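You operate a simulated robot arm through the tools that you are given. There is no shell and no other tool. Be economical: measure what you need, move in short steps, check, and stop when the job is done.

You are at the controls of a simulated two-armed robot. One attempt, no reset.

## Task
Take the blue cloth from the top of the analyser bench and lay it out flat on the top of the island bench.

Only the result counts: the job must be done as asked and must still hold three seconds after the hand-in. Knocking over, shifting, dropping, spilling or breaking anything else fails it. Flat cloth is picked up by pressing the open fingertips on it (5 to 10 N) and closing them slowly along it; thin cloth reads only 2 to 8 mm in the jaws.

## Robot
Two 6-joint arms with two-finger grippers on one trunk, on a base that drives. Base frame: it is fixed to the floor where the robot stands at the start and does not move with it; the origin is under the middle of the robot, x ahead of it, y to its left, z up; the surface under the hand at the start is at about z = 0.76. Readings come in m, degrees, newtons and seconds.
The left shoulder is at the start at [0.07, 0.176, 1.027], the right one opposite. With the tool pointing down near the work surface each hand reaches from about 0.48 to 0.8 m from the robot's upright axis, wherever it stands, measured 20 degrees to its own side. Places, roughly: island bench [2.6, -0.5, 0.8]. Payload 2.45 kg a hand.
The tool frame of a hand sits at the grasp point between the pads (the TCP): z along the fingers, y along the line on which they close. The tips reach 0.026 m beyond it. Largest opening 0.096 m; the body of the gripper starts 0.069 m behind the TCP.
Orientation is that of the tool frame in the base frame, as a unit quaternion [w, x, y, z]. With the fingers straight down and closing along the base's y, the tool's x points along the base's -x, its y along +y and its z along -z.

## Interface
- The arms move only by the tool arm_command. It takes "left_increments", "right_increments" or both (then of equal length, played together; a hand with none holds still); each is a list of rows, each a list of 3 entries, a list of its own where there are three numbers: the shift along the base's x, y, z in m, then the turn, a rotation vector about the base's x, y, z in degrees, then the finger opening in m, from 0 to 0.096. In form: [[[dx, dy, dz], [wx, wy, wz], jaw], ...]. A call has 1 to 8 rows; each row shifts and turns the commanded pose from where the row before left it. A row lasts 0.2 s, in which the tool goes at most 0.05 m and 8.6 degrees; a call with a longer step from one row to the next is refused whole, and so is a gripper value outside its range. A pose out of reach is approached as far as the arm can. The call stops where the force on the tool passes 40 N (or 10 N more than at its start, if that is more) or the arm is blocked; 0.2 s more then pass. Each finger halts on what it meets, pressing with about 26 N; the grip force reading is that of the motor and also rises with nothing between the fingers. The clock runs only during rows and for 0.2 s after the last one: add rows that do not move to give the fingers time. It gives the time, the measured TCP pose, the force on the tool (base axes), the opening and the grip force at its end, in the units of the frame above (readings bear some noise), with the torque about the TCP (base axes, N m) and any sound that the robot's microphone picked up, and new pictures: "views" is both (left out), scene, wrist or none (wrist: the cameras of the hands that moved).
- Cameras (640 x 400 px; columns grow to the right, rows downward): "scene" is now at [0.1351, -0.0035, 1.3356]; the picture's right is [-0.03, -1.00, 0.00], its down [-0.66, 0.02, -0.75] and it looks along [0.75, -0.02, -0.67] (base axes); focal length 274 px, centre (320, 200). "left" rides on the left gripper at [0.082, -0.003, -0.098] in its tool frame; the picture's right is [0.04, 1.00, 0.00], its down [-0.73, 0.03, -0.68] and it looks along [-0.68, 0.03, 0.73] (tool axes); focal length 256 px, centre (320, 200). "right" rides on the right gripper at [0.082, 0.003, -0.098] in its tool frame; the picture's right is [-0.04, 1.00, 0.00], its down [-0.73, -0.03, -0.68] and it looks along [-0.68, -0.03, 0.73] (tool axes); focal length 256 px, centre (320, 200). There is no depth. A picture from a camera that has moved, and an enlarged one, comes with that camera's place and axes in the base frame and with its lens.
- raise_lower(by): slides the trunk up (or, below 0, down) by that many m; the arms and the scene camera ride with it, the base frame stays. It gives what a move gives, with no picture.
- steer(legs): drives the robot by 1 to 6 legs, each [ahead, left, turn to the left] in m, m and degrees, along the robot's own axes; the way and the turn of a leg run together, so that a leg with both is an arc; at most 1.5 m and 180 degrees a leg. The arms and the cameras ride along, it lands a little off, and it stops where it bumps. It gives what a move gives, and a new picture of the scene camera.
- pan_tilt(pan, tilt): turns the head with the scene camera to pan (to the left, within 86 degrees either way) and tilt (down, from -29 to 69), counted from straight ahead of the robot. It gives what a move gives, and a new picture of the scene camera.
- zoom(camera, box): a new picture of the part [left, top, right, bottom] of that camera's present view, enlarged. No time passes.
- finish_job(): hands the job in; it is judged then, once.

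Go step by step. Nothing tells you exact positions but the pictures and the camera data: compare them with the known pose of the tool, close in by small moves and look again before you grip or let go. The budget is 120 turns and 260 pictures, counting those below and the enlarged ones. Unless the task says otherwise, let go and move clear before handing in, and close with one line.

The tools are called as name(argument=value, ...) on one line, values as JSON. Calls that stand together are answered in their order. arm_command: Moves the arms, as the interface text tells. Its arguments: {"type":"object","properties":{"left_increments":{"type":"array"},"right_increments":{"type":"array"},"views":{"type":"string","enum":["both","scene","wrist","none"]}},"required":[]} The other tools are called the same way: raise_lower (by) slides the trunk up or down; steer (legs) drives the base; pan_tilt (pan, tilt) turns the head that bears the scene camera; zoom (camera, box) takes an enlarged picture of a part of a camera's view; finish_job () hands the job in.

At the start:

```text
time_s: 0.0
left_position: [0.6322, 0.1205, 1.0032]
left_tool_rot: [0.001, 0.0, 1.0, 0.0]
left_ft_force: [-0.4, 0.4, -0.3]
left_moment: [0.01, 0.0, 0.02]
left_width: 0.0957
left_grip_force: 0.2
right_position: [0.415, -0.2112, 0.9838]
right_tool_rot: [0.0, 0.0, 1.0, 0.0]
right_ft_force: [-0.8, -0.3, 0.7]
right_moment: [0.01, 0.0, -0.04]
right_width: 0.096
right_grip_force: 0.0
trunk travel left (down, up): [-0.512, 0.328]
robot x, y, heading: [-0.0014, -0.0006, -0.1]
head pan, tilt: [-1.5, 41.7]
```

scene: 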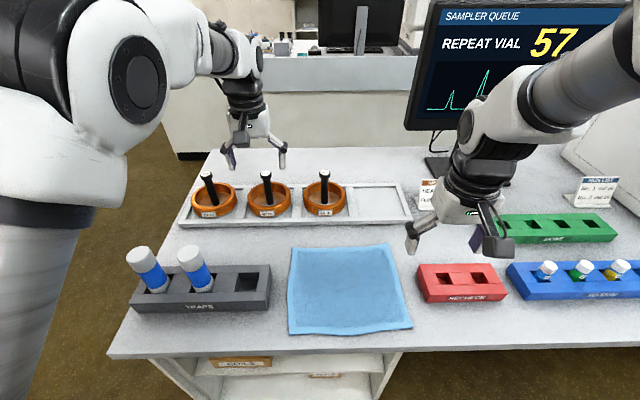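
right: 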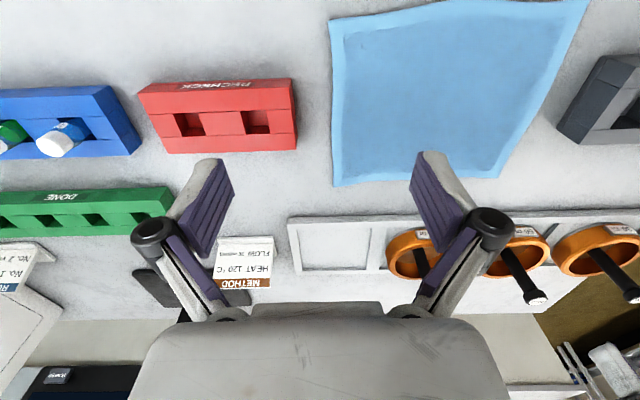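
left: 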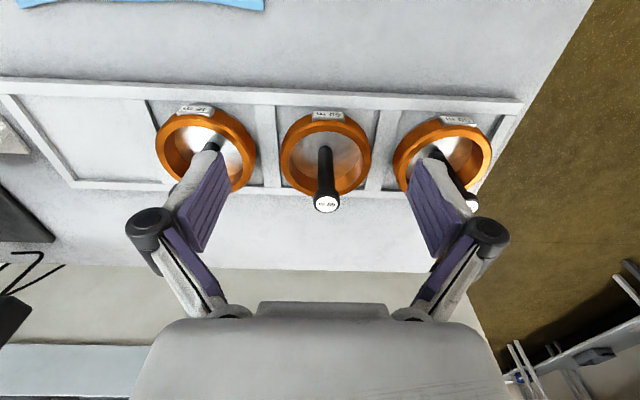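

The blue cloth lies flat right in front of me, spanning about x 0.375–0.60 and y −0.20–0.06. Before touching it, I'll look around for the island bench and a way to drive there.

pan_tilt(pan=0, tilt=5)

pan_tilt(pan=60, tilt=20)

pan_tilt(pan=-60, tilt=20)

```text
time_s: 1.0
left_position: [0.6331, 0.1197, 1.0025]
left_tool_rot: [-0.001, 0.0, 1.0, 0.0]
left_ft_force: [0.7, -0.1, 0.1]
left_moment: [-0.03, -0.05, 0.0]
left_width: 0.0961
left_grip_force: 0.1
right_position: [0.4159, -0.2107, 0.9837]
right_tool_rot: [0.0, 0.0, 1.0, -0.001]
right_ft_force: [0.0, -0.2, -0.1]
right_moment: [-0.03, 0.0, 0.0]
right_width: 0.096
right_grip_force: 0.0
trunk travel left (down, up): [-0.512, 0.328]
robot x, y, heading: [-0.0015, 0.0006, 0.0]
head pan, tilt: [0.0, 5.0]
camera scene: at [0.1432, -0.0014, 1.3937], right [0.0, -1.0, 0.0], down [-0.09, 0.0, -1.0], along [1.0, 0.0, -0.09], focal length 274 px, centre (320, 200)
```

scene: 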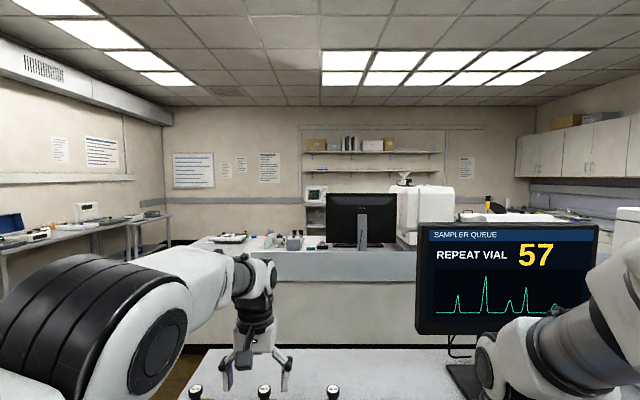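

```text
time_s: 2.3
left_position: [0.6326, 0.12, 1.0033]
left_tool_rot: [0.0, 0.0, 1.0, 0.001]
left_ft_force: [-0.4, 0.3, -1.1]
left_moment: [-0.02, -0.01, 0.03]
left_width: 0.0958
left_grip_force: 0.0
right_position: [0.4146, -0.2111, 0.9834]
right_tool_rot: [-0.001, 0.0, 1.0, 0.001]
right_ft_force: [0.1, 0.1, 0.3]
right_moment: [-0.03, 0.02, -0.01]
right_width: 0.0961
right_grip_force: 0.1
trunk travel left (down, up): [-0.512, 0.328]
robot x, y, heading: [0.0028, 0.0023, 0.0]
head pan, tilt: [60.0, 20.0]
camera scene: at [0.0979, 0.0792, 1.3695], right [0.87, -0.5, 0.0], down [-0.17, -0.3, -0.94], along [0.47, 0.81, -0.34], focal length 274 px, centre (320, 200)
```

scene: 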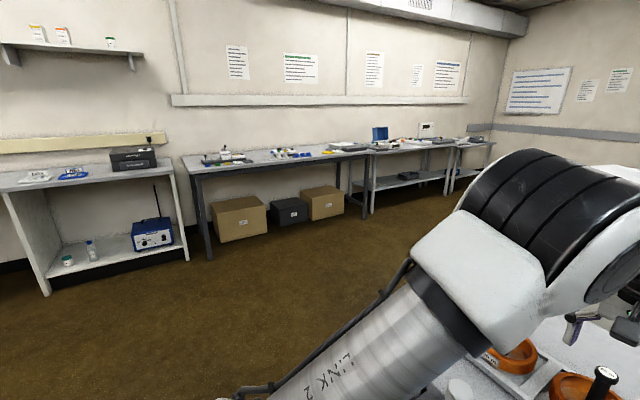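

```text
time_s: 4.3
left_position: [0.633, 0.1211, 1.0021]
left_tool_rot: [0.0, -0.001, 1.0, -0.001]
left_ft_force: [0.0, -0.2, 0.4]
left_moment: [0.0, -0.02, 0.0]
left_width: 0.0959
left_grip_force: 0.1
right_position: [0.4155, -0.2114, 0.984]
right_tool_rot: [0.0, 0.0, 1.0, 0.0]
right_ft_force: [0.4, -0.5, -0.1]
right_moment: [-0.05, 0.03, -0.01]
right_width: 0.0962
right_grip_force: 0.0
trunk travel left (down, up): [-0.512, 0.328]
robot x, y, heading: [0.0024, -0.0021, 0.2]
head pan, tilt: [-60.0, 20.0]
camera scene: at [0.0979, -0.082, 1.3695], right [-0.87, -0.5, 0.0], down [-0.17, 0.3, -0.94], along [0.47, -0.81, -0.34], focal length 274 px, centre (320, 200)
```

scene: 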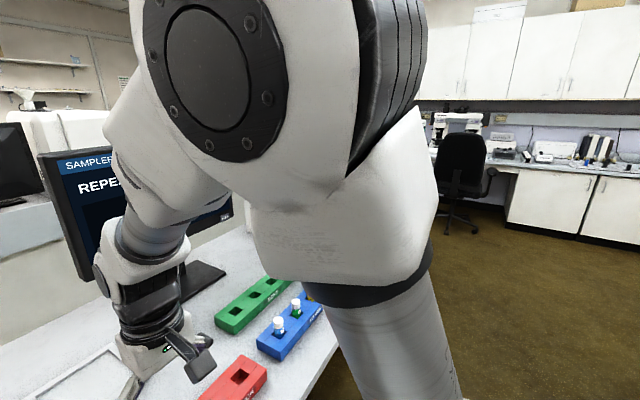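

The island bench is ahead, about 1.2 m past the far edge of this bench, and the left side is open floor to drive through. I'll back up 0.17 m so the near corners of the cloth come within reach, then look again.

steer(legs=[[-0.17, 0, 0]])

pan_tilt(pan=0, tilt=45)

```text
time_s: 5.8
left_position: [0.4633, 0.1199, 1.0028]
left_tool_rot: [0.001, 0.001, 1.0, 0.0]
left_ft_force: [-0.6, -0.3, 0.0]
left_moment: [-0.03, -0.02, 0.01]
left_width: 0.0961
left_grip_force: 0.0
right_position: [0.2443, -0.2123, 0.9845]
right_tool_rot: [0.0, 0.0, 1.0, -0.001]
right_ft_force: [-0.3, 0.1, 0.6]
right_moment: [0.01, -0.03, -0.03]
right_width: 0.0958
right_grip_force: 0.1
trunk travel left (down, up): [-0.512, 0.328]
robot x, y, heading: [-0.1694, -0.0003, -0.2]
head pan, tilt: [-60.0, 20.0]
camera scene: at [-0.0728, -0.0821, 1.3695], right [-0.87, -0.5, 0.0], down [-0.17, 0.3, -0.94], along [0.47, -0.81, -0.34], focal length 274 px, centre (320, 200)
```

scene: 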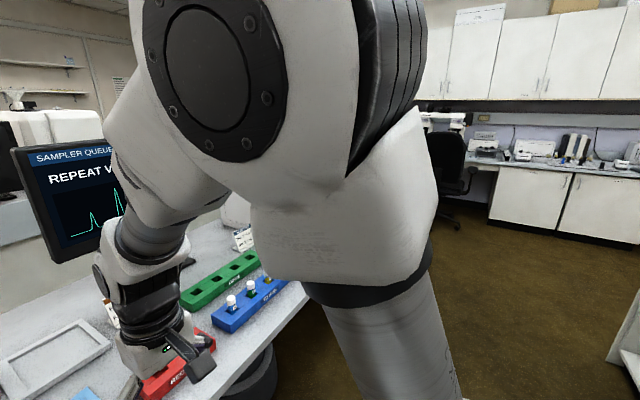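

```text
time_s: 7.1
left_position: [0.4631, 0.1211, 1.0019]
left_tool_rot: [0.0, 0.0, 1.0, 0.0]
left_ft_force: [0.1, 0.2, -0.1]
left_moment: [0.03, -0.02, -0.03]
left_width: 0.0961
left_grip_force: 0.1
right_position: [0.245, -0.2117, 0.9849]
right_tool_rot: [0.0, 0.001, 1.0, 0.001]
right_ft_force: [0.4, 0.0, 0.1]
right_moment: [-0.02, 0.01, 0.02]
right_width: 0.0959
right_grip_force: 0.0
trunk travel left (down, up): [-0.512, 0.328]
robot x, y, heading: [-0.1694, -0.0001, -0.3]
head pan, tilt: [0.0, 45.0]
camera scene: at [-0.0371, -0.0016, 1.3308], right [0.0, -1.0, 0.0], down [-0.71, 0.0, -0.71], along [0.71, 0.0, -0.71], focal length 274 px, centre (320, 200)
```

scene: 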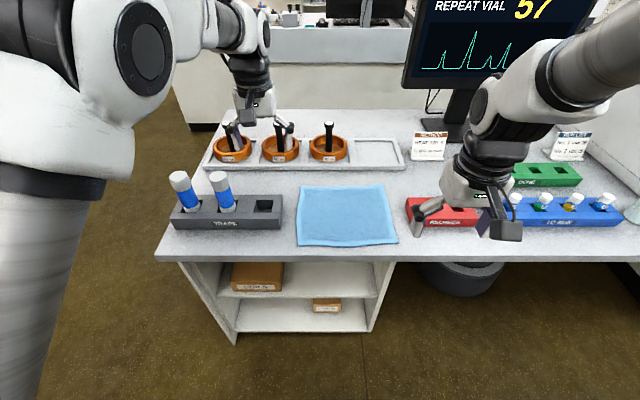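

Near corners of the cloth now work out at about (0.373, 0.059) and (0.379, −0.200). I'll bring both hands above the near edge, a little in from the corners, with the jaws partly open.

arm_command(left_increments=[[[0, -0.048, 0], [0, 0, 0], 0.06], [[0, -0.048, 0], [0, 0, 0], 0.06], [[-0.023, -0.004, -0.043], [0, 0, 0], 0.06], [[-0.023, 0, -0.043], [0, 0, 0], 0.06], [[-0.022, 0, -0.04], [0, 0, 0], 0.06], [[0, 0, -0.026], [0, 0, 0], 0.06], [[0, 0, 0], [0, 0, 0], 0.06]], right_increments=[[[0.03, 0.03, 0], [0, 0, 0], 0.06], [[0.03, 0.022, 0], [0, 0, 0], 0.06], [[0.03, 0, -0.035], [0, 0, 0], 0.06], [[0.03, 0, -0.035], [0, 0, 0], 0.06], [[0.03, 0, -0.035], [0, 0, 0], 0.06], [[0, 0, -0.03], [0, 0, 0], 0.06], [[0, 0, 0], [0, 0, 0], 0.06]])

```text
time_s: 8.7
left_position: [0.4365, 0.0821, 0.8643]
left_tool_rot: [-0.001, -0.02, 1.0, -0.02]
left_ft_force: [0.1, 0.2, -0.5]
left_moment: [-0.01, -0.02, -0.02]
left_width: 0.06
left_grip_force: 0.0
left hand out of reach, approached as far as the arm can: row 3, 4, 5
right_position: [0.3938, -0.1595, 0.8482]
right_tool_rot: [0.0, 0.001, 1.0, 0.0]
right_ft_force: [0.0, 0.6, -0.6]
right_moment: [-0.05, -0.01, 0.0]
right_width: 0.06
right_grip_force: 0.0
trunk travel left (down, up): [-0.512, 0.328]
robot x, y, heading: [-0.1696, 0.0026, -0.2]
head pan, tilt: [0.0, 45.0]
camera scene: at [-0.0384, -0.0013, 1.3309], right [0.0, -1.0, 0.0], down [-0.71, 0.0, -0.71], along [0.71, 0.0, -0.71], focal length 274 px, centre (320, 200)
camera right: at [0.3127, -0.156, 0.9474], right [0.04, 1.0, 0.0], down [0.73, -0.03, 0.68], along [0.68, -0.03, -0.73], focal length 256 px, centre (320, 200)
camera left: at [0.3555, 0.0794, 0.9625], right [-0.08, 1.0, -0.04], down [0.73, 0.09, 0.68], along [0.68, 0.02, -0.74], focal length 256 px, centre (320, 200)
```

scene: 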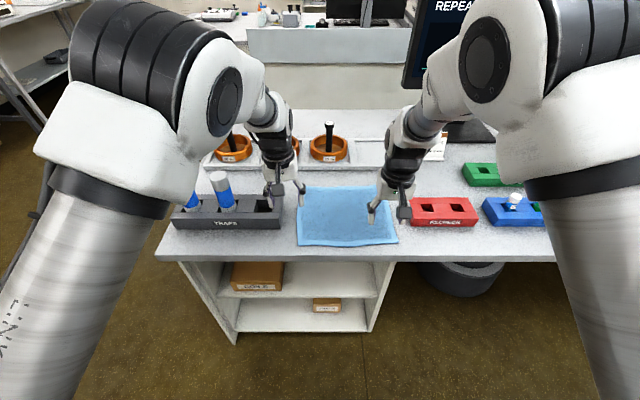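
right: 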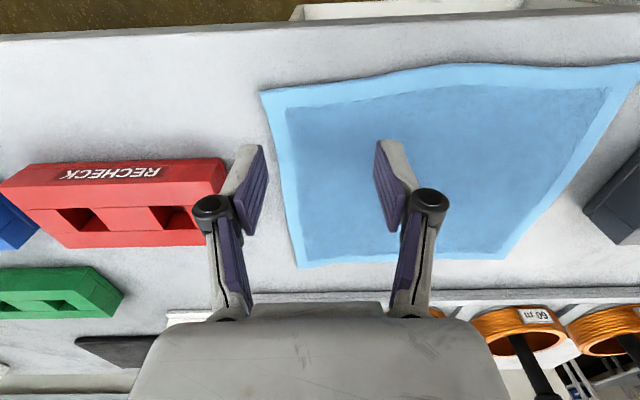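
left: 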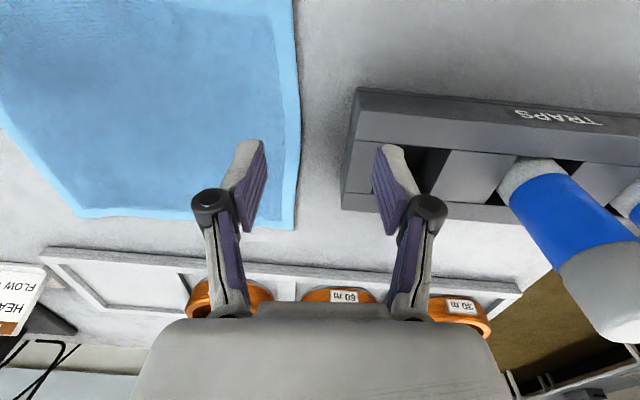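

The left arm can't reach that far across, because the cloth is centred at y≈−0.07. I'll lift both hands, shift the base 0.07 m right and 0.03 m back, and try again a little wider.

arm_command(left_increments=[[[0, 0, 0.04], [0, 0, 0], 0.05], [[0, 0, 0.04], [0, 0, 0], 0.05], [[0, 0, 0.02], [0, 0, 0], 0.05]], right_increments=[[[0, 0, 0.04], [0, 0, 0], 0.05], [[0, 0, 0.04], [0, 0, 0], 0.05], [[0, 0, 0.02], [0, 0, 0], 0.05]], views="none")

steer(legs=[[-0.03, -0.07, 0]])

```text
time_s: 9.6
left_position: [0.4208, 0.0785, 0.8901]
left_tool_rot: [-0.071, -0.014, 0.997, -0.015]
left_ft_force: [0.7, 0.7, -0.7]
left_moment: [0.0, -0.03, -0.03]
left_width: 0.0498
left_grip_force: 0.0
right_position: [0.3938, -0.1599, 0.9486]
right_tool_rot: [-0.001, 0.001, 1.0, 0.0]
right_ft_force: [0.5, 0.1, -0.4]
right_moment: [-0.01, 0.02, 0.02]
right_width: 0.0498
right_grip_force: 0.0
trunk travel left (down, up): [-0.512, 0.328]
robot x, y, heading: [-0.1695, -0.0032, 0.2]
head pan, tilt: [0.0, 45.0]
stopped in row 3 (left hand): the arm was blocked; the commanded pose is now the measured one
```

```text
time_s: 10.6
left_position: [0.3909, 0.0087, 0.8913]
left_tool_rot: [-0.07, -0.015, 0.997, -0.015]
left_ft_force: [0.5, 0.1, 0.1]
left_moment: [0.05, -0.02, 0.02]
left_width: 0.05
left_grip_force: 0.2
right_position: [0.364, -0.2292, 0.9483]
right_tool_rot: [0.0, 0.0, 1.0, 0.001]
right_ft_force: [-0.4, -0.5, -0.3]
right_moment: [0.0, 0.01, -0.02]
right_width: 0.0501
right_grip_force: 0.0
trunk travel left (down, up): [-0.512, 0.328]
robot x, y, heading: [-0.1987, -0.0668, -0.0]
head pan, tilt: [0.0, 45.0]
camera scene: at [-0.0679, -0.0714, 1.3308], right [0.0, -1.0, 0.0], down [-0.71, 0.0, -0.71], along [0.71, 0.0, -0.71], focal length 274 px, centre (320, 200)
```

scene: 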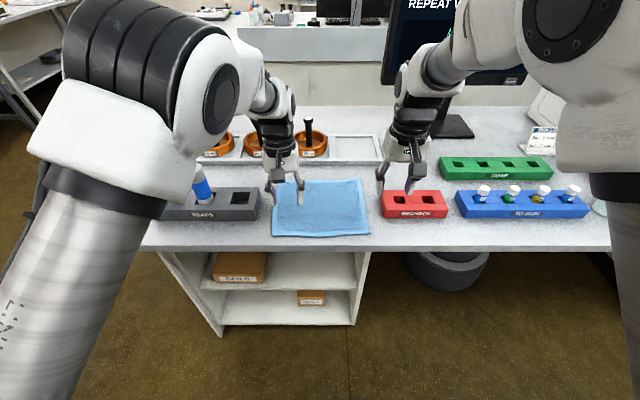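

The left hand is tilted about 8° from its reach limit. I'll move it outward and straighten it, and bring the right hand over its corner.

arm_command(left_increments=[[[0.01, 0.02, 0.02], [0.8, -4, -0.8], 0.05], [[0.01, 0.02, 0.0], [0.9, -4, -0.9], 0.05], [[0, 0, 0], [0, 0, 0], 0.05], [[0, 0, 0], [0, 0, 0], 0.05], [[0, 0, 0], [0, 0, 0], 0.05]], right_increments=[[[0.014, 0.03, -0.02], [0, 0, 0], 0.05], [[0.014, 0.027, -0.03], [0, 0, 0], 0.05], [[0, 0, -0.03], [0, 0, 0], 0.05], [[0, 0, -0.025], [0, 0, 0], 0.05], [[0, 0, 0], [0, 0, 0], 0.05]], views="both")

```text
time_s: 11.8
left_position: [0.4122, 0.0495, 0.9099]
left_tool_rot: [0.0, 0.001, 1.0, -0.001]
left_ft_force: [0.4, 0.5, -0.8]
left_moment: [-0.02, 0.0, 0.01]
left_width: 0.0501
left_grip_force: 0.0
right_position: [0.3934, -0.171, 0.8424]
right_tool_rot: [-0.001, 0.001, 1.0, 0.002]
right_ft_force: [-0.1, 1.0, 0.4]
right_moment: [-0.01, 0.0, -0.03]
right_width: 0.0499
right_grip_force: 0.0
trunk travel left (down, up): [-0.512, 0.328]
robot x, y, heading: [-0.202, -0.0686, -0.0]
head pan, tilt: [0.0, 45.0]
camera scene: at [-0.0678, -0.0702, 1.3308], right [0.0, -1.0, 0.0], down [-0.71, 0.0, -0.71], along [0.71, 0.0, -0.71], focal length 274 px, centre (320, 200)
camera right: at [0.3119, -0.1675, 0.9413], right [0.04, 1.0, 0.0], down [0.73, -0.03, 0.68], along [0.68, -0.03, -0.74], focal length 256 px, centre (320, 200)
camera left: at [0.3286, 0.0456, 1.0085], right [-0.04, 1.0, 0.0], down [0.73, 0.03, 0.68], along [0.68, 0.03, -0.73], focal length 256 px, centre (320, 200)
```

scene: 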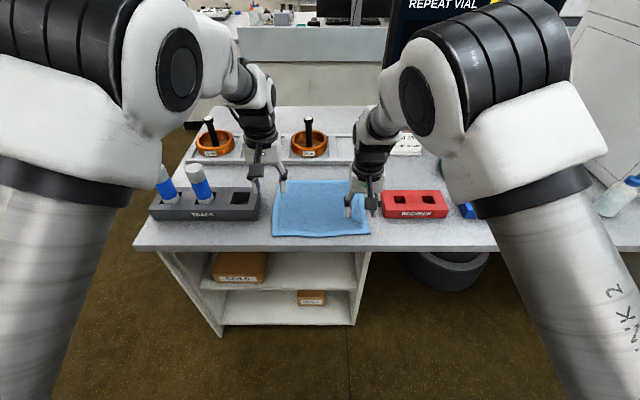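
right: 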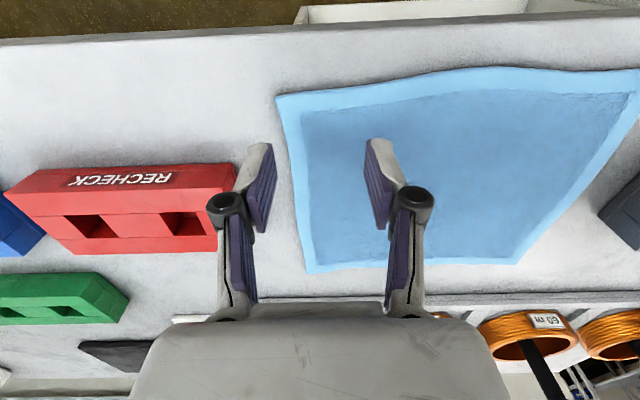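
left: 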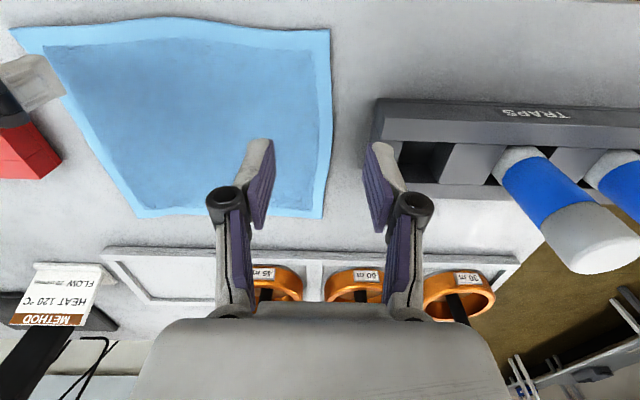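

The left hand is upright again. From both wrist cameras the near corners are at (0.369, 0.056) and (0.380, −0.201), so I'll lower to just above the surface there with the jaws at 0.04.

arm_command(left_increments=[[[-0.012, -0.012, -0.03], [0, 0, 0], 0.04], [[-0.012, -0.0125, -0.03], [0, 0, 0], 0.04], [[0, 0, -0.03], [0, 0, 0], 0.04], [[0, 0, -0.02], [0, 0, 0], 0.04], [[0, 0, 0], [0, 0, 0], 0.04]], right_increments=[[[0, 0.004, -0.01], [0, 0, 0], 0.04], [[0, 0, -0.01], [0, 0, 0], 0.04], [[0, 0, -0.01], [0, 0, 0], 0.04], [[0, 0, -0.012], [0, 0, 0], 0.04], [[0, 0, 0], [0, 0, 0], 0.04]], views="wrist")

```text
time_s: 13.0
left_position: [0.386, 0.0274, 0.7987]
left_tool_rot: [-0.001, -0.002, 1.0, -0.004]
left_ft_force: [-0.1, -0.1, -0.9]
left_moment: [0.02, 0.01, -0.01]
left_width: 0.0401
left_grip_force: 0.1
right_position: [0.3945, -0.1676, 0.8019]
right_tool_rot: [0.0, 0.0, 1.0, 0.0]
right_ft_force: [0.6, 0.2, -0.3]
right_moment: [0.04, 0.0, 0.02]
right_width: 0.04
right_grip_force: 0.1
trunk travel left (down, up): [-0.512, 0.328]
robot x, y, heading: [-0.201, -0.0638, -0.2]
head pan, tilt: [0.0, 45.0]
camera right: at [0.3111, -0.1633, 0.9002], right [0.04, 1.0, 0.0], down [0.73, -0.03, 0.68], along [0.68, -0.03, -0.73], focal length 256 px, centre (320, 200)
camera left: at [0.3051, 0.0233, 0.8976], right [-0.04, 1.0, -0.01], down [0.73, 0.04, 0.68], along [0.68, 0.03, -0.74], focal length 256 px, centre (320, 200)
```

right: 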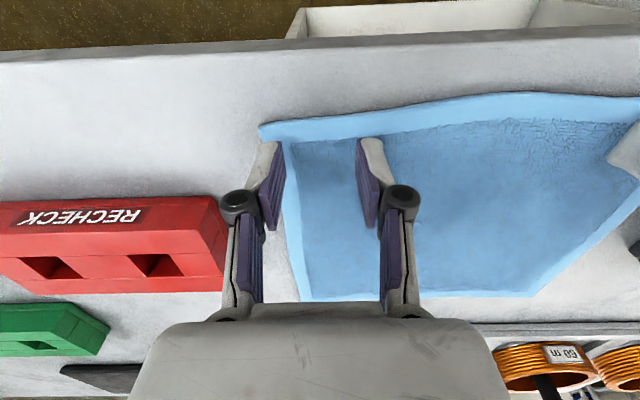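
left: 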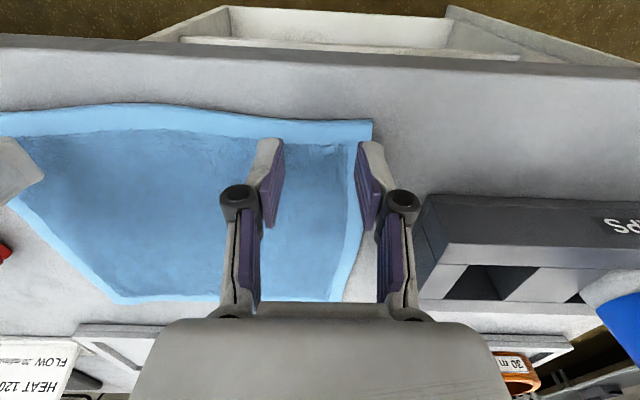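

The tips are about 1 cm above the cloth, with each outer finger just at the side edge. I'll shift both inward 6 mm and lower towards contact.

arm_command(left_increments=[[[0, -0.006, 0], [0, 0, 0], 0.04], [[0, 0, -0.006], [0, 0, 0], 0.04], [[0, 0, -0.004], [0, 0, 0], 0.04], [[0, 0, 0], [0, 0, 0], 0.04]], right_increments=[[[0, 0.006, 0], [0, 0, 0], 0.04], [[0, 0, -0.008], [0, 0, 0], 0.04], [[0, 0, -0.005], [0, 0, 0], 0.04], [[0, 0, 0], [0, 0, 0], 0.04]], views="wrist")

```text
time_s: 14.0
left_position: [0.388, 0.0231, 0.7922]
left_tool_rot: [0.0, -0.005, 1.0, -0.006]
left_ft_force: [-0.4, -0.1, -0.4]
left_moment: [0.01, -0.02, 0.01]
left_width: 0.0402
left_grip_force: 0.0
right_position: [0.3927, -0.1608, 0.7894]
right_tool_rot: [0.0, -0.001, 1.0, 0.0]
right_ft_force: [0.2, 0.4, 6.9]
right_moment: [-0.04, -0.01, -0.01]
right_width: 0.0404
right_grip_force: 0.2
trunk travel left (down, up): [-0.512, 0.328]
robot x, y, heading: [-0.2008, -0.07, -0.0]
head pan, tilt: [0.0, 45.0]
camera right: at [0.3112, -0.1572, 0.8876], right [0.04, 1.0, 0.0], down [0.73, -0.03, 0.68], along [0.68, -0.03, -0.73], focal length 256 px, centre (320, 200)
camera left: at [0.3062, 0.0194, 0.8897], right [-0.05, 1.0, -0.01], down [0.73, 0.04, 0.68], along [0.68, 0.03, -0.73], focal length 256 px, centre (320, 200)
```

right: 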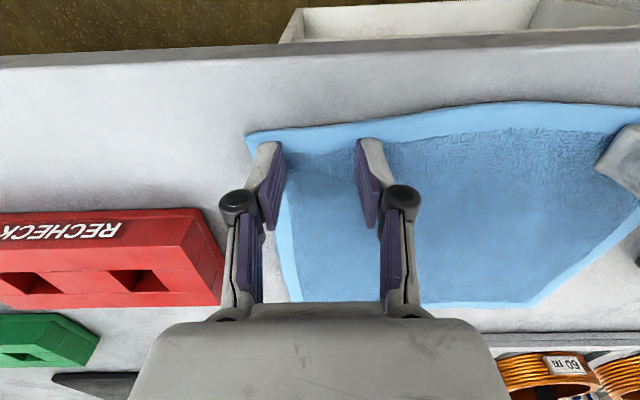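
left: 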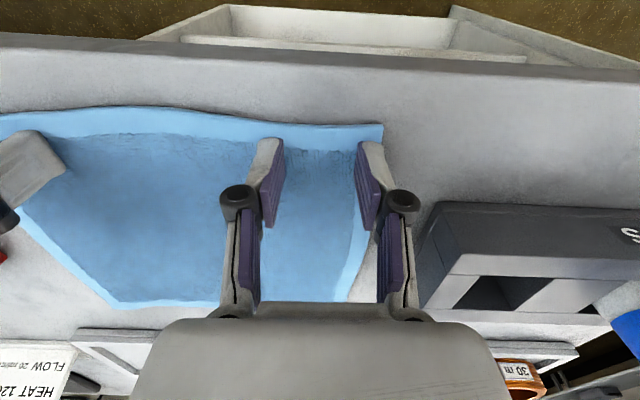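

The right hand presses with 7 N. I'll close it slowly while the left hand comes down to contact.

arm_command(left_increments=[[[0, 0, -0.001], [0, 0, 0], 0.04], [[0, 0, -0.001], [0, 0, 0], 0.04], [[0, 0, -0.001], [0, 0, 0], 0.04], [[0, 0, 0], [0, 0, 0], 0.04], [[0, 0, 0], [0, 0, 0], 0.04], [[0, 0, 0], [0, 0, 0], 0.04], [[0, 0, 0], [0, 0, 0], 0.04], [[0, 0, 0], [0, 0, 0], 0.04]], right_increments=[[[0, 0, 0], [0, 0, 0], 0.034], [[0, 0, 0], [0, 0, 0], 0.028], [[0, 0, 0], [0, 0, 0], 0.022], [[0, 0, 0], [0, 0, 0], 0.016], [[0, 0, 0], [0, 0, 0], 0.01], [[0, 0, 0], [0, 0, 0], 0.005], [[0, 0, 0], [0, 0, 0], 0.0], [[0, 0, 0], [0, 0, 0], 0.0]], views="wrist")

```text
time_s: 15.8
left_position: [0.3868, 0.0225, 0.7885]
left_tool_rot: [0.0, -0.003, 1.0, -0.004]
left_ft_force: [-0.5, -3.0, 7.7]
left_moment: [-0.09, 0.0, 0.02]
left_width: 0.0386
left_grip_force: 0.1
right_position: [0.3915, -0.161, 0.788]
right_tool_rot: [0.001, 0.001, 1.0, 0.0]
right_ft_force: [-0.4, 2.5, 5.1]
right_moment: [0.04, 0.0, -0.01]
right_width: 0.0047
right_grip_force: 25.8
trunk travel left (down, up): [-0.512, 0.328]
robot x, y, heading: [-0.1991, -0.0664, 0.0]
head pan, tilt: [0.0, 45.0]
camera right: at [0.3103, -0.1575, 0.8881], right [0.04, 1.0, 0.0], down [0.73, -0.03, 0.68], along [0.68, -0.03, -0.73], focal length 256 px, centre (320, 200)
camera left: at [0.305, 0.0185, 0.8861], right [-0.05, 1.0, -0.01], down [0.73, 0.04, 0.68], along [0.68, 0.03, -0.73], focal length 256 px, centre (320, 200)
```

right: 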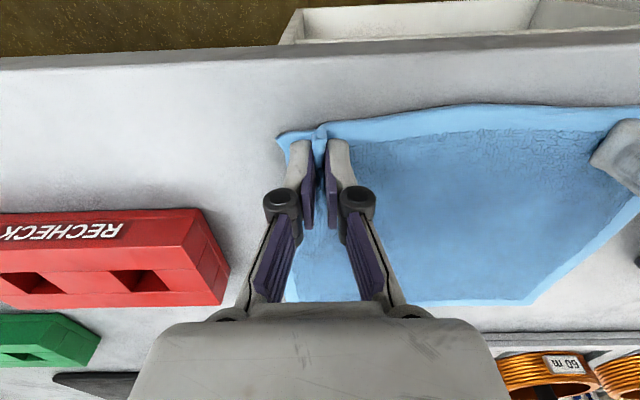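
left: 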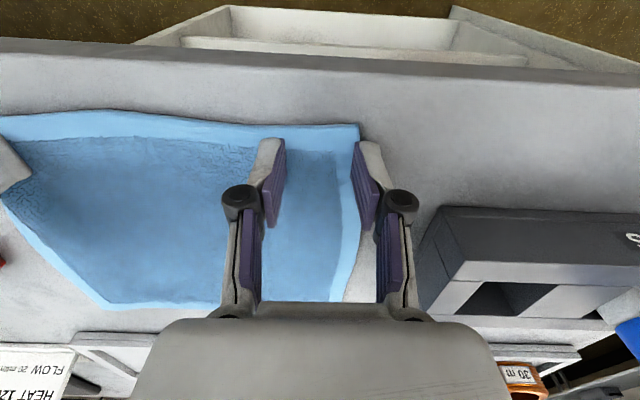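

The right hand has the cloth (4.7 mm in the jaws), but closing pulled the left edge in by about 1 cm. I'll lift the left hand slightly, narrow its jaws, move it inward and press again.

arm_command(left_increments=[[[0, 0, 0.008], [0, 0, 0], 0.04], [[0, -0.008, 0], [0, 0, 0], 0.03], [[0, 0, 0], [0, 0, 0], 0.03], [[0, 0, -0.004], [0, 0, 0], 0.03], [[0, 0, 0], [0, 0, 0], 0.03]], views="wrist")

```text
time_s: 17.0
left_position: [0.39, 0.0191, 0.7955]
left_tool_rot: [0.002, -0.01, 1.0, -0.01]
left_ft_force: [-0.7, -0.5, -0.1]
left_moment: [0.01, 0.0, 0.01]
left_width: 0.0301
left_grip_force: 0.0
right_position: [0.3924, -0.1614, 0.7888]
right_tool_rot: [0.0, 0.001, 1.0, 0.0]
right_ft_force: [-2.0, -0.7, 7.5]
right_moment: [-0.01, 0.04, -0.01]
right_width: 0.0048
right_grip_force: 26.1
trunk travel left (down, up): [-0.512, 0.328]
robot x, y, heading: [-0.1963, -0.0703, -0.2]
head pan, tilt: [0.0, 45.0]
camera left: at [0.3078, 0.0154, 0.8924], right [-0.06, 1.0, -0.02], down [0.73, 0.06, 0.68], along [0.68, 0.03, -0.73], focal length 256 px, centre (320, 200)
```

left: 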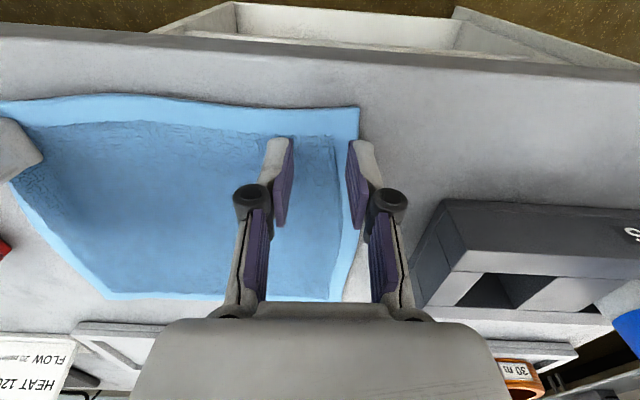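

The left hand is at its inward limit and its outer finger is still off the edge. I'll release the right corner, shift the base 0.05 m to the right, and grip again from a better position.

arm_command(left_increments=[[[0, 0.008, 0.03], [0, 0, 0], 0.03], [[0, 0, 0.03], [0, 0, 0], 0.03], [[0, 0, 0], [0, 0, 0], 0.03], [[0, 0, 0], [0, 0, 0], 0.03], [[0, 0, 0], [0, 0, 0], 0.03], [[0, 0, 0], [0, 0, 0], 0.03]], right_increments=[[[0, 0, 0], [0, 0, 0], 0.02], [[0, 0, 0], [0, 0, 0], 0.035], [[0, 0, 0.01], [0, 0, 0], 0.04], [[0, 0, 0.03], [0, 0, 0], 0.04], [[0, 0, 0.03], [0, 0, 0], 0.04], [[0, 0, 0], [0, 0, 0], 0.04]], views="none")

steer(legs=[[0, -0.05, 0]])

```text
time_s: 18.4
left_position: [0.3856, 0.0285, 0.8427]
left_tool_rot: [-0.013, -0.011, 1.0, -0.012]
left_ft_force: [-0.3, -1.3, 1.4]
left_moment: [-0.02, 0.01, 0.03]
left_width: 0.03
left_grip_force: 0.1
right_position: [0.3934, -0.1662, 0.8539]
right_tool_rot: [-0.008, 0.008, 1.0, 0.008]
right_ft_force: [0.2, 0.8, 0.0]
right_moment: [0.02, 0.0, 0.01]
right_width: 0.0398
right_grip_force: 0.0
trunk travel left (down, up): [-0.512, 0.328]
robot x, y, heading: [-0.1977, -0.0682, -0.2]
head pan, tilt: [0.0, 45.0]
```

```text
time_s: 19.4
left_position: [0.3876, -0.0216, 0.8464]
left_tool_rot: [-0.007, -0.012, 1.0, -0.011]
left_ft_force: [-0.5, -0.1, -1.2]
left_moment: [0.03, -0.05, -0.01]
left_width: 0.03
left_grip_force: 0.1
right_position: [0.3952, -0.2186, 0.8568]
right_tool_rot: [-0.004, 0.009, 1.0, 0.009]
right_ft_force: [0.3, -0.2, -0.3]
right_moment: [0.05, -0.01, 0.03]
right_width: 0.0402
right_grip_force: 0.1
trunk travel left (down, up): [-0.512, 0.328]
robot x, y, heading: [-0.2004, -0.1158, -0.1]
head pan, tilt: [0.0, 45.0]
camera scene: at [-0.0673, -0.1218, 1.3308], right [0.0, -1.0, 0.0], down [-0.71, 0.0, -0.71], along [0.71, 0.0, -0.71], focal length 274 px, centre (320, 200)
```

scene: 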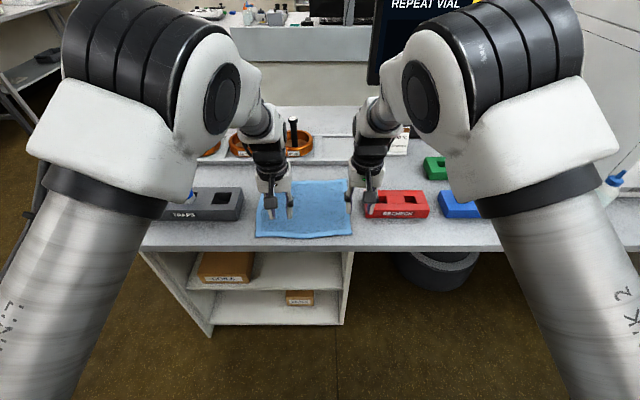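

Both arms seem limited to about 0.095 m either side of the robot's centreline, so the hands can't come closer than about 0.19 m. I'll centre the base on the cloth again, grip nearer the corners with narrower jaws, and check with the wrist cameras.

steer(legs=[[0, 0.047, 0]])

arm_command(left_increments=[[[0, 0.006, -0.01], [-0.6, -0.8, -0.6], 0.03], [[0, 0, 0], [0, 0, 0], 0.03], [[0, 0, 0], [0, 0, 0], 0.03]], right_increments=[[[0, -0.006, -0.01], [0.6, -0.4, 0.6], 0.03], [[0, 0, 0], [0, 0, 0], 0.03], [[0, 0, 0], [0, 0, 0], 0.03]], views="wrist")

```text
time_s: 20.3
left_position: [0.3881, 0.0272, 0.847]
left_tool_rot: [-0.009, -0.014, 1.0, -0.015]
left_ft_force: [-0.1, 1.2, -0.1]
left_moment: [0.0, -0.01, -0.02]
left_width: 0.03
left_grip_force: 0.0
right_position: [0.3947, -0.17, 0.8572]
right_tool_rot: [-0.004, 0.01, 1.0, 0.009]
right_ft_force: [0.0, -0.1, -0.3]
right_moment: [-0.02, 0.03, -0.01]
right_width: 0.0398
right_grip_force: 0.0
trunk travel left (down, up): [-0.512, 0.328]
robot x, y, heading: [-0.1983, -0.0718, 0.3]
head pan, tilt: [0.0, 45.0]
camera scene: at [-0.0673, -0.0719, 1.3308], right [0.0, -1.0, 0.0], down [-0.71, 0.0, -0.71], along [0.71, 0.0, -0.71], focal length 274 px, centre (320, 200)
```

scene: 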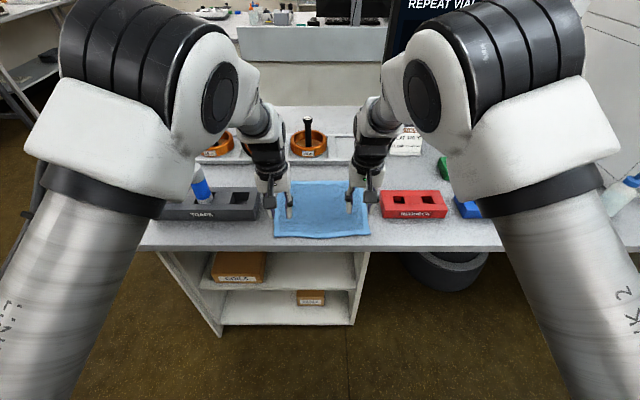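

```text
time_s: 21.1
left_position: [0.3882, 0.0323, 0.8357]
left_tool_rot: [-0.002, -0.008, 1.0, -0.021]
left_ft_force: [-0.7, 0.2, -0.6]
left_moment: [0.04, 0.03, -0.01]
left_width: 0.0299
left_grip_force: 0.1
right_position: [0.3953, -0.177, 0.8466]
right_tool_rot: [-0.001, 0.004, 1.0, 0.015]
right_ft_force: [0.5, -0.6, 0.5]
right_moment: [-0.01, 0.0, -0.04]
right_width: 0.0299
right_grip_force: 0.1
trunk travel left (down, up): [-0.512, 0.328]
robot x, y, heading: [-0.2003, -0.0747, -0.1]
head pan, tilt: [0.0, 45.0]
camera right: at [0.3137, -0.176, 0.9459], right [0.05, 1.0, 0.03], down [0.73, -0.06, 0.68], along [0.68, -0.01, -0.74], focal length 256 px, centre (320, 200)
camera left: at [0.3066, 0.0301, 0.9348], right [-0.06, 1.0, -0.04], down [0.73, 0.07, 0.67], along [0.68, 0.01, -0.74], focal length 256 px, centre (320, 200)
```

right: 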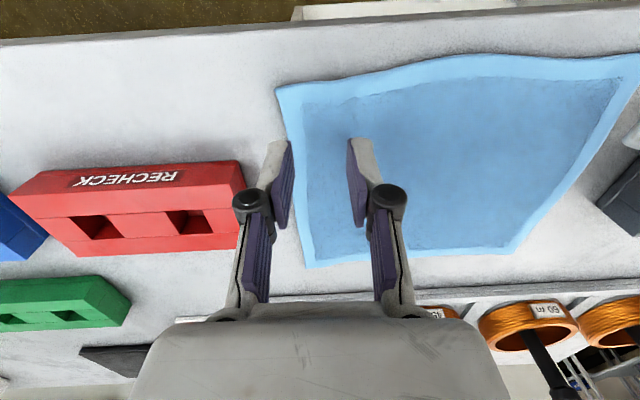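
left: 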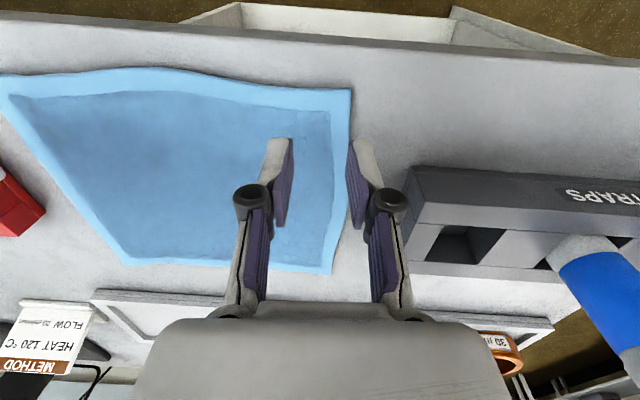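

The cloth is lying flat again, with its near corners at about (0.366, 0.046) and (0.377, −0.203). I'll nudge the base, straighten the hands, narrow the jaws to 0.024 and go in just inside the corners.

steer(legs=[[0, -0.007, 0]])

arm_command(left_increments=[[[-0.002, -0.004, -0.02], [2.4, -0.2, -0.9], 0.024], [[0, 0, -0.015], [0, 0, 0], 0.024], [[0, 0, 0], [0, 0, 0], 0.024], [[0, 0, 0], [0, 0, 0], 0.024]], right_increments=[[[0, 0.006, -0.025], [-1.7, -0.1, 0.5], 0.024], [[0, 0, -0.02], [0, 0, 0], 0.024], [[0, 0, 0], [0, 0, 0], 0.024], [[0, 0, 0], [0, 0, 0], 0.024]], views="wrist")

```text
time_s: 21.8
left_position: [0.3885, 0.0257, 0.8368]
left_tool_rot: [-0.002, -0.008, 1.0, -0.02]
left_ft_force: [0.5, -0.9, 1.0]
left_moment: [0.01, 0.02, -0.01]
left_width: 0.0302
left_grip_force: 0.0
right_position: [0.3942, -0.1838, 0.8469]
right_tool_rot: [-0.002, 0.004, 1.0, 0.014]
right_ft_force: [0.4, 0.3, -0.6]
right_moment: [0.0, 0.0, 0.0]
right_width: 0.0299
right_grip_force: 0.0
trunk travel left (down, up): [-0.512, 0.328]
robot x, y, heading: [-0.1977, -0.0755, -0.2]
head pan, tilt: [0.0, 45.0]
camera scene: at [-0.0673, -0.0798, 1.3308], right [0.0, -1.0, 0.0], down [-0.71, 0.0, -0.71], along [0.71, 0.0, -0.71], focal length 274 px, centre (320, 200)
```

scene: 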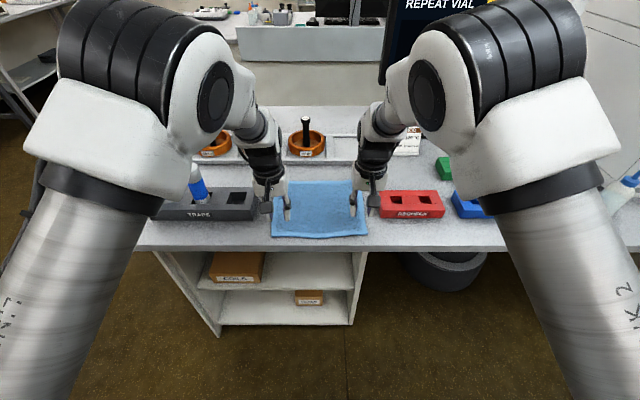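

```text
time_s: 22.8
left_position: [0.3855, 0.0216, 0.8013]
left_tool_rot: [0.0, -0.001, 1.0, 0.0]
left_ft_force: [0.6, -0.3, -0.6]
left_moment: [-0.02, -0.02, 0.01]
left_width: 0.0239
left_grip_force: 0.1
right_position: [0.3952, -0.1772, 0.8012]
right_tool_rot: [-0.001, 0.0, 1.0, 0.001]
right_ft_force: [-0.6, -0.6, -0.3]
right_moment: [-0.01, -0.01, 0.01]
right_width: 0.024
right_grip_force: 0.0
trunk travel left (down, up): [-0.512, 0.328]
robot x, y, heading: [-0.1983, -0.0758, -0.0]
head pan, tilt: [0.0, 45.0]
camera right: at [0.3134, -0.1746, 0.9008], right [0.04, 1.0, 0.0], down [0.73, -0.03, 0.68], along [0.68, -0.03, -0.73], focal length 256 px, centre (320, 200)
camera left: at [0.3041, 0.017, 0.8987], right [-0.04, 1.0, 0.0], down [0.73, 0.03, 0.68], along [0.68, 0.03, -0.73], focal length 256 px, centre (320, 200)
```

right: 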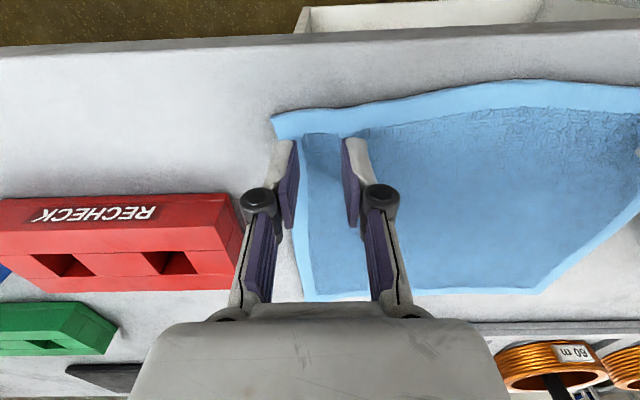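
left: 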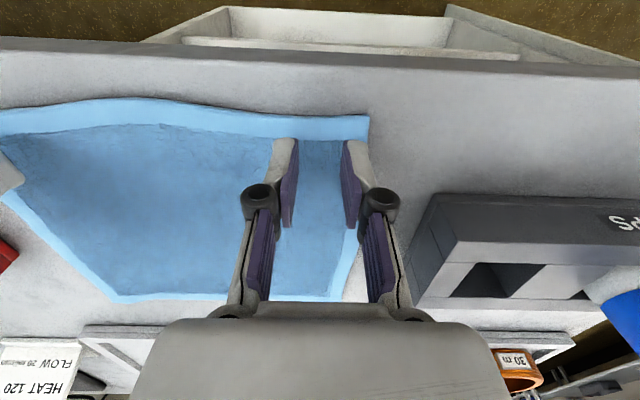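

Both hands are straight and inside the corners. I'll lower to contact.

arm_command(left_increments=[[[0, 0, -0.007], [0, 0, 0], 0.024], [[0, 0, -0.004], [0, 0, 0], 0.024], [[0, 0, -0.002], [0, 0, 0], 0.024], [[0, 0, 0], [0, 0, 0], 0.024]], right_increments=[[[0, 0, -0.007], [0, 0, 0], 0.024], [[0, 0, -0.004], [0, 0, 0], 0.024], [[0, 0, -0.002], [0, 0, 0], 0.024], [[0, 0, 0], [0, 0, 0], 0.024]], views="none")

```text
time_s: 23.8
left_position: [0.386, 0.0205, 0.7903]
left_tool_rot: [0.001, -0.001, 1.0, 0.001]
left_ft_force: [0.2, -1.3, 5.2]
left_moment: [0.02, 0.0, 0.02]
left_width: 0.0238
left_grip_force: 0.0
right_position: [0.3941, -0.1791, 0.7905]
right_tool_rot: [0.001, 0.0, 1.0, 0.001]
right_ft_force: [0.6, 0.2, 5.2]
right_moment: [0.03, -0.03, 0.01]
right_width: 0.024
right_grip_force: 0.2
trunk travel left (down, up): [-0.512, 0.328]
robot x, y, heading: [-0.2033, -0.0806, 0.0]
head pan, tilt: [0.0, 45.0]
```

Both press with about 5 N. Now I'll close both slowly.

arm_command(left_increments=[[[0, 0, -0.0005], [0, 0, 0], 0.021], [[0, 0, 0], [0, 0, 0], 0.018], [[0, 0, 0], [0, 0, 0], 0.015], [[0, 0, 0], [0, 0, 0], 0.011], [[0, 0, 0], [0, 0, 0], 0.007], [[0, 0, 0], [0, 0, 0], 0.003], [[0, 0, 0], [0, 0, 0], 0.0], [[0, 0, 0], [0, 0, 0], 0.0]], right_increments=[[[0, 0, -0.0005], [0, 0, 0], 0.021], [[0, 0, 0], [0, 0, 0], 0.018], [[0, 0, 0], [0, 0, 0], 0.015], [[0, 0, 0], [0, 0, 0], 0.011], [[0, 0, 0], [0, 0, 0], 0.007], [[0, 0, 0], [0, 0, 0], 0.003], [[0, 0, 0], [0, 0, 0], 0.0], [[0, 0, 0], [0, 0, 0], 0.0]], views="wrist")

```text
time_s: 25.6
left_position: [0.3844, 0.0203, 0.7895]
left_tool_rot: [0.001, -0.001, 1.0, 0.0]
left_ft_force: [0.8, -11.1, 6.1]
left_moment: [-0.28, -0.01, 0.01]
left_width: 0.0038
left_grip_force: 25.6
right_position: [0.3938, -0.1766, 0.7885]
right_tool_rot: [0.001, 0.0, 1.0, 0.0]
right_ft_force: [-0.6, 11.2, 8.0]
right_moment: [0.31, 0.0, -0.05]
right_width: 0.0037
right_grip_force: 25.9
trunk travel left (down, up): [-0.512, 0.328]
robot x, y, heading: [-0.1986, -0.0795, -0.3]
head pan, tilt: [0.0, 45.0]
camera right: at [0.3123, -0.1739, 0.8881], right [0.04, 1.0, 0.0], down [0.73, -0.03, 0.68], along [0.68, -0.03, -0.73], focal length 256 px, centre (320, 200)
camera left: at [0.3033, 0.0169, 0.8867], right [-0.04, 1.0, 0.0], down [0.73, 0.03, 0.68], along [0.68, 0.03, -0.73], focal length 256 px, centre (320, 200)
```

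right: 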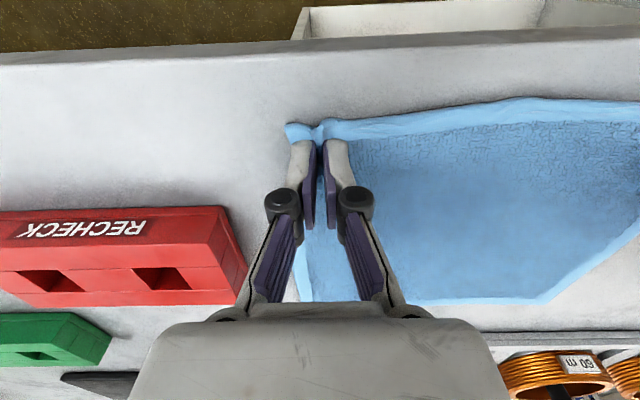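
left: 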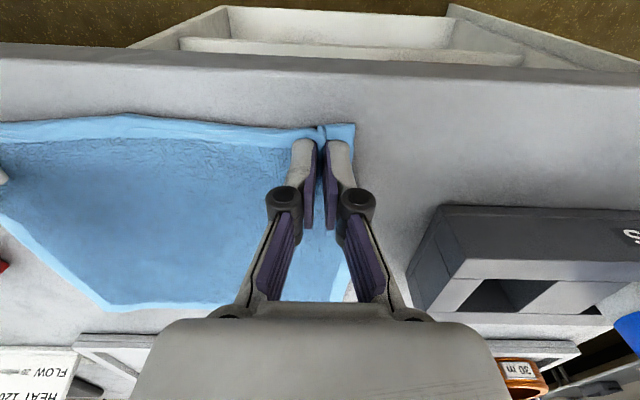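

Both corners are gripped (about 3.8 mm in each jaw) with the edge taut between them. I'll lift slowly and straight up.

arm_command(left_increments=[[[0, -0.001, 0.015], [0, 0, 0], 0.0], [[0, 0, 0.025], [0, 0, 0], 0.0], [[0, 0, 0.03], [0, 0, 0], 0.0], [[0, 0, 0.03], [0, 0, 0], 0.0], [[0, 0, 0.03], [0, 0, 0], 0.0]], right_increments=[[[0, 0.001, 0.015], [0, 0, 0], 0.0], [[0, 0, 0.025], [0, 0, 0], 0.0], [[0, 0, 0.03], [0, 0, 0], 0.0], [[0, 0, 0.03], [0, 0, 0], 0.0], [[0, 0, 0.03], [0, 0, 0], 0.0]], views="scene")

```text
time_s: 26.8
left_position: [0.3851, 0.0281, 0.9115]
left_tool_rot: [-0.01, -0.01, 1.0, -0.01]
left_ft_force: [0.4, -15.3, 0.4]
left_moment: [-0.35, 0.0, 0.12]
left_width: 0.004
left_grip_force: 26.2
right_position: [0.3943, -0.1816, 0.9133]
right_tool_rot: [-0.008, 0.008, 1.0, 0.007]
right_ft_force: [0.0, 13.2, -0.6]
right_moment: [0.38, -0.01, -0.18]
right_width: 0.0028
right_grip_force: 26.3
trunk travel left (down, up): [-0.512, 0.328]
robot x, y, heading: [-0.1992, -0.0775, -0.1]
head pan, tilt: [0.0, 45.0]
camera scene: at [-0.0681, -0.0806, 1.3309], right [0.0, -1.0, 0.0], down [-0.71, 0.0, -0.71], along [0.71, 0.0, -0.71], focal length 274 px, centre (320, 200)
```

scene: 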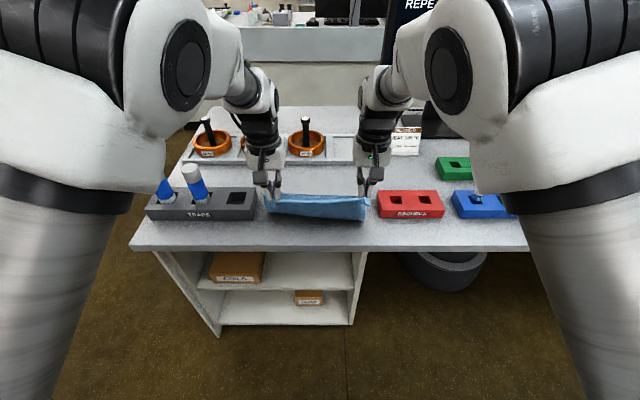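

Lifting with the arms pushes the hands apart and the tension is rising. I'll use the trunk to lift instead and drop the arms relative to it so the hands can come back in.

raise_lower(by=0.08)

arm_command(left_increments=[[[0, 0, -0.025], [0, 0, 0], 0.0], [[0, -0.003, -0.025], [0.6, 0, 0], 0.0], [[0, -0.003, -0.025], [0.6, 0, 0], 0.0], [[0, 0, 0], [0, 0, 0], 0.0]], right_increments=[[[0, 0, -0.025], [0, 0, 0], 0.0], [[0, 0.003, -0.025], [-0.6, 0, 0], 0.0], [[0, 0.003, -0.025], [-0.6, 0, 0], 0.0], [[0, 0, 0], [0, 0, 0], 0.0]], views="scene")

```text
time_s: 28.0
left_position: [0.3879, 0.0264, 0.9981]
left_tool_rot: [-0.003, -0.011, 1.0, -0.012]
left_ft_force: [0.3, -16.2, -0.9]
left_moment: [-0.38, -0.01, 0.11]
left_width: 0.0037
left_grip_force: 26.5
right_position: [0.3963, -0.1823, 0.9979]
right_tool_rot: [-0.004, 0.008, 1.0, 0.009]
right_ft_force: [0.2, 16.3, -1.1]
right_moment: [0.44, 0.05, -0.19]
right_width: 0.0027
right_grip_force: 26.1
trunk travel left (down, up): [-0.592, 0.248]
robot x, y, heading: [-0.2014, -0.0799, -0.0]
head pan, tilt: [0.0, 45.0]
```

```text
time_s: 29.0
left_position: [0.3891, 0.0256, 0.926]
left_tool_rot: [-0.001, -0.015, 1.0, -0.002]
left_ft_force: [-0.8, -5.4, -0.3]
left_moment: [-0.11, -0.03, 0.03]
left_width: 0.0035
left_grip_force: 26.1
right_position: [0.3977, -0.1771, 0.9257]
right_tool_rot: [-0.001, 0.01, 1.0, -0.002]
right_ft_force: [0.2, 5.4, -0.3]
right_moment: [0.15, 0.01, -0.02]
right_width: 0.0025
right_grip_force: 25.8
trunk travel left (down, up): [-0.592, 0.248]
robot x, y, heading: [-0.2019, -0.0798, -0.1]
head pan, tilt: [0.0, 45.0]
camera scene: at [-0.0677, -0.0804, 1.4108], right [0.0, -1.0, 0.0], down [-0.71, 0.0, -0.71], along [0.71, 0.0, -0.71], focal length 274 px, centre (320, 200)
```

scene: 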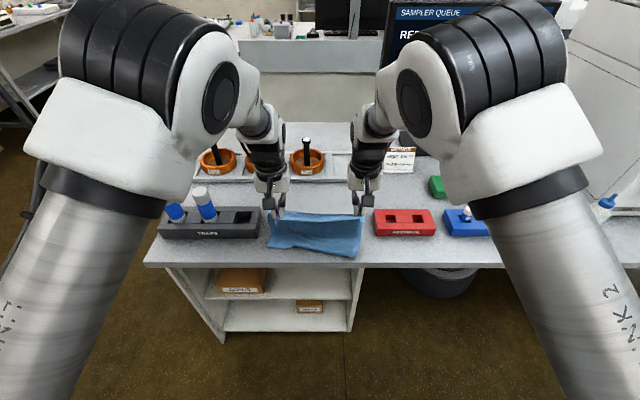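

Tension is down to about 5 N. Now I'll raise the trunk 0.22 m.

raise_lower(by=0.22)

pan_tilt(pan=0, tilt=50)

```text
time_s: 31.3
left_position: [0.3882, 0.0248, 1.1452]
left_tool_rot: [-0.002, -0.014, 1.0, -0.002]
left_ft_force: [-0.3, -4.1, 0.0]
left_moment: [-0.07, -0.01, 0.02]
left_width: 0.0036
left_grip_force: 25.8
right_position: [0.3967, -0.1759, 1.1446]
right_tool_rot: [-0.003, 0.01, 1.0, -0.002]
right_ft_force: [0.0, 5.0, -0.5]
right_moment: [0.13, 0.01, -0.03]
right_width: 0.0027
right_grip_force: 25.8
trunk travel left (down, up): [-0.812, 0.028]
robot x, y, heading: [-0.199, -0.0765, 0.4]
head pan, tilt: [0.0, 45.0]
```

```text
time_s: 32.0
left_position: [0.3893, 0.0236, 1.1454]
left_tool_rot: [-0.001, -0.015, 1.0, -0.002]
left_ft_force: [-0.2, -4.5, -0.1]
left_moment: [-0.1, 0.01, 0.02]
left_width: 0.0038
left_grip_force: 25.7
right_position: [0.3962, -0.1774, 1.145]
right_tool_rot: [-0.002, 0.009, 1.0, -0.002]
right_ft_force: [0.3, 3.9, 0.0]
right_moment: [0.1, -0.03, -0.05]
right_width: 0.0028
right_grip_force: 26.1
trunk travel left (down, up): [-0.812, 0.028]
robot x, y, heading: [-0.2001, -0.0777, -0.2]
head pan, tilt: [0.0, 50.0]
camera scene: at [-0.0714, -0.0805, 1.6239], right [0.0, -1.0, 0.0], down [-0.77, 0.0, -0.64], along [0.64, 0.0, -0.77], focal length 274 px, centre (320, 200)
```

scene: 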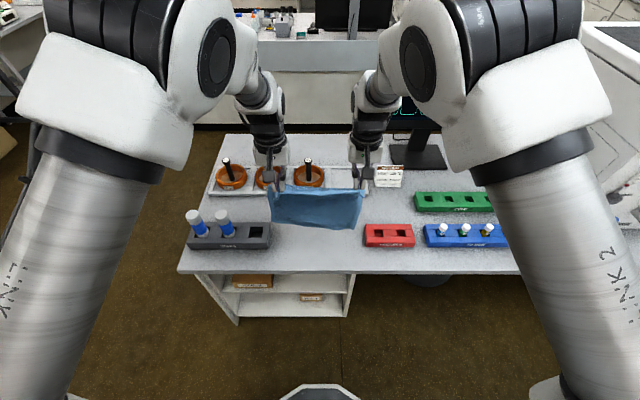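

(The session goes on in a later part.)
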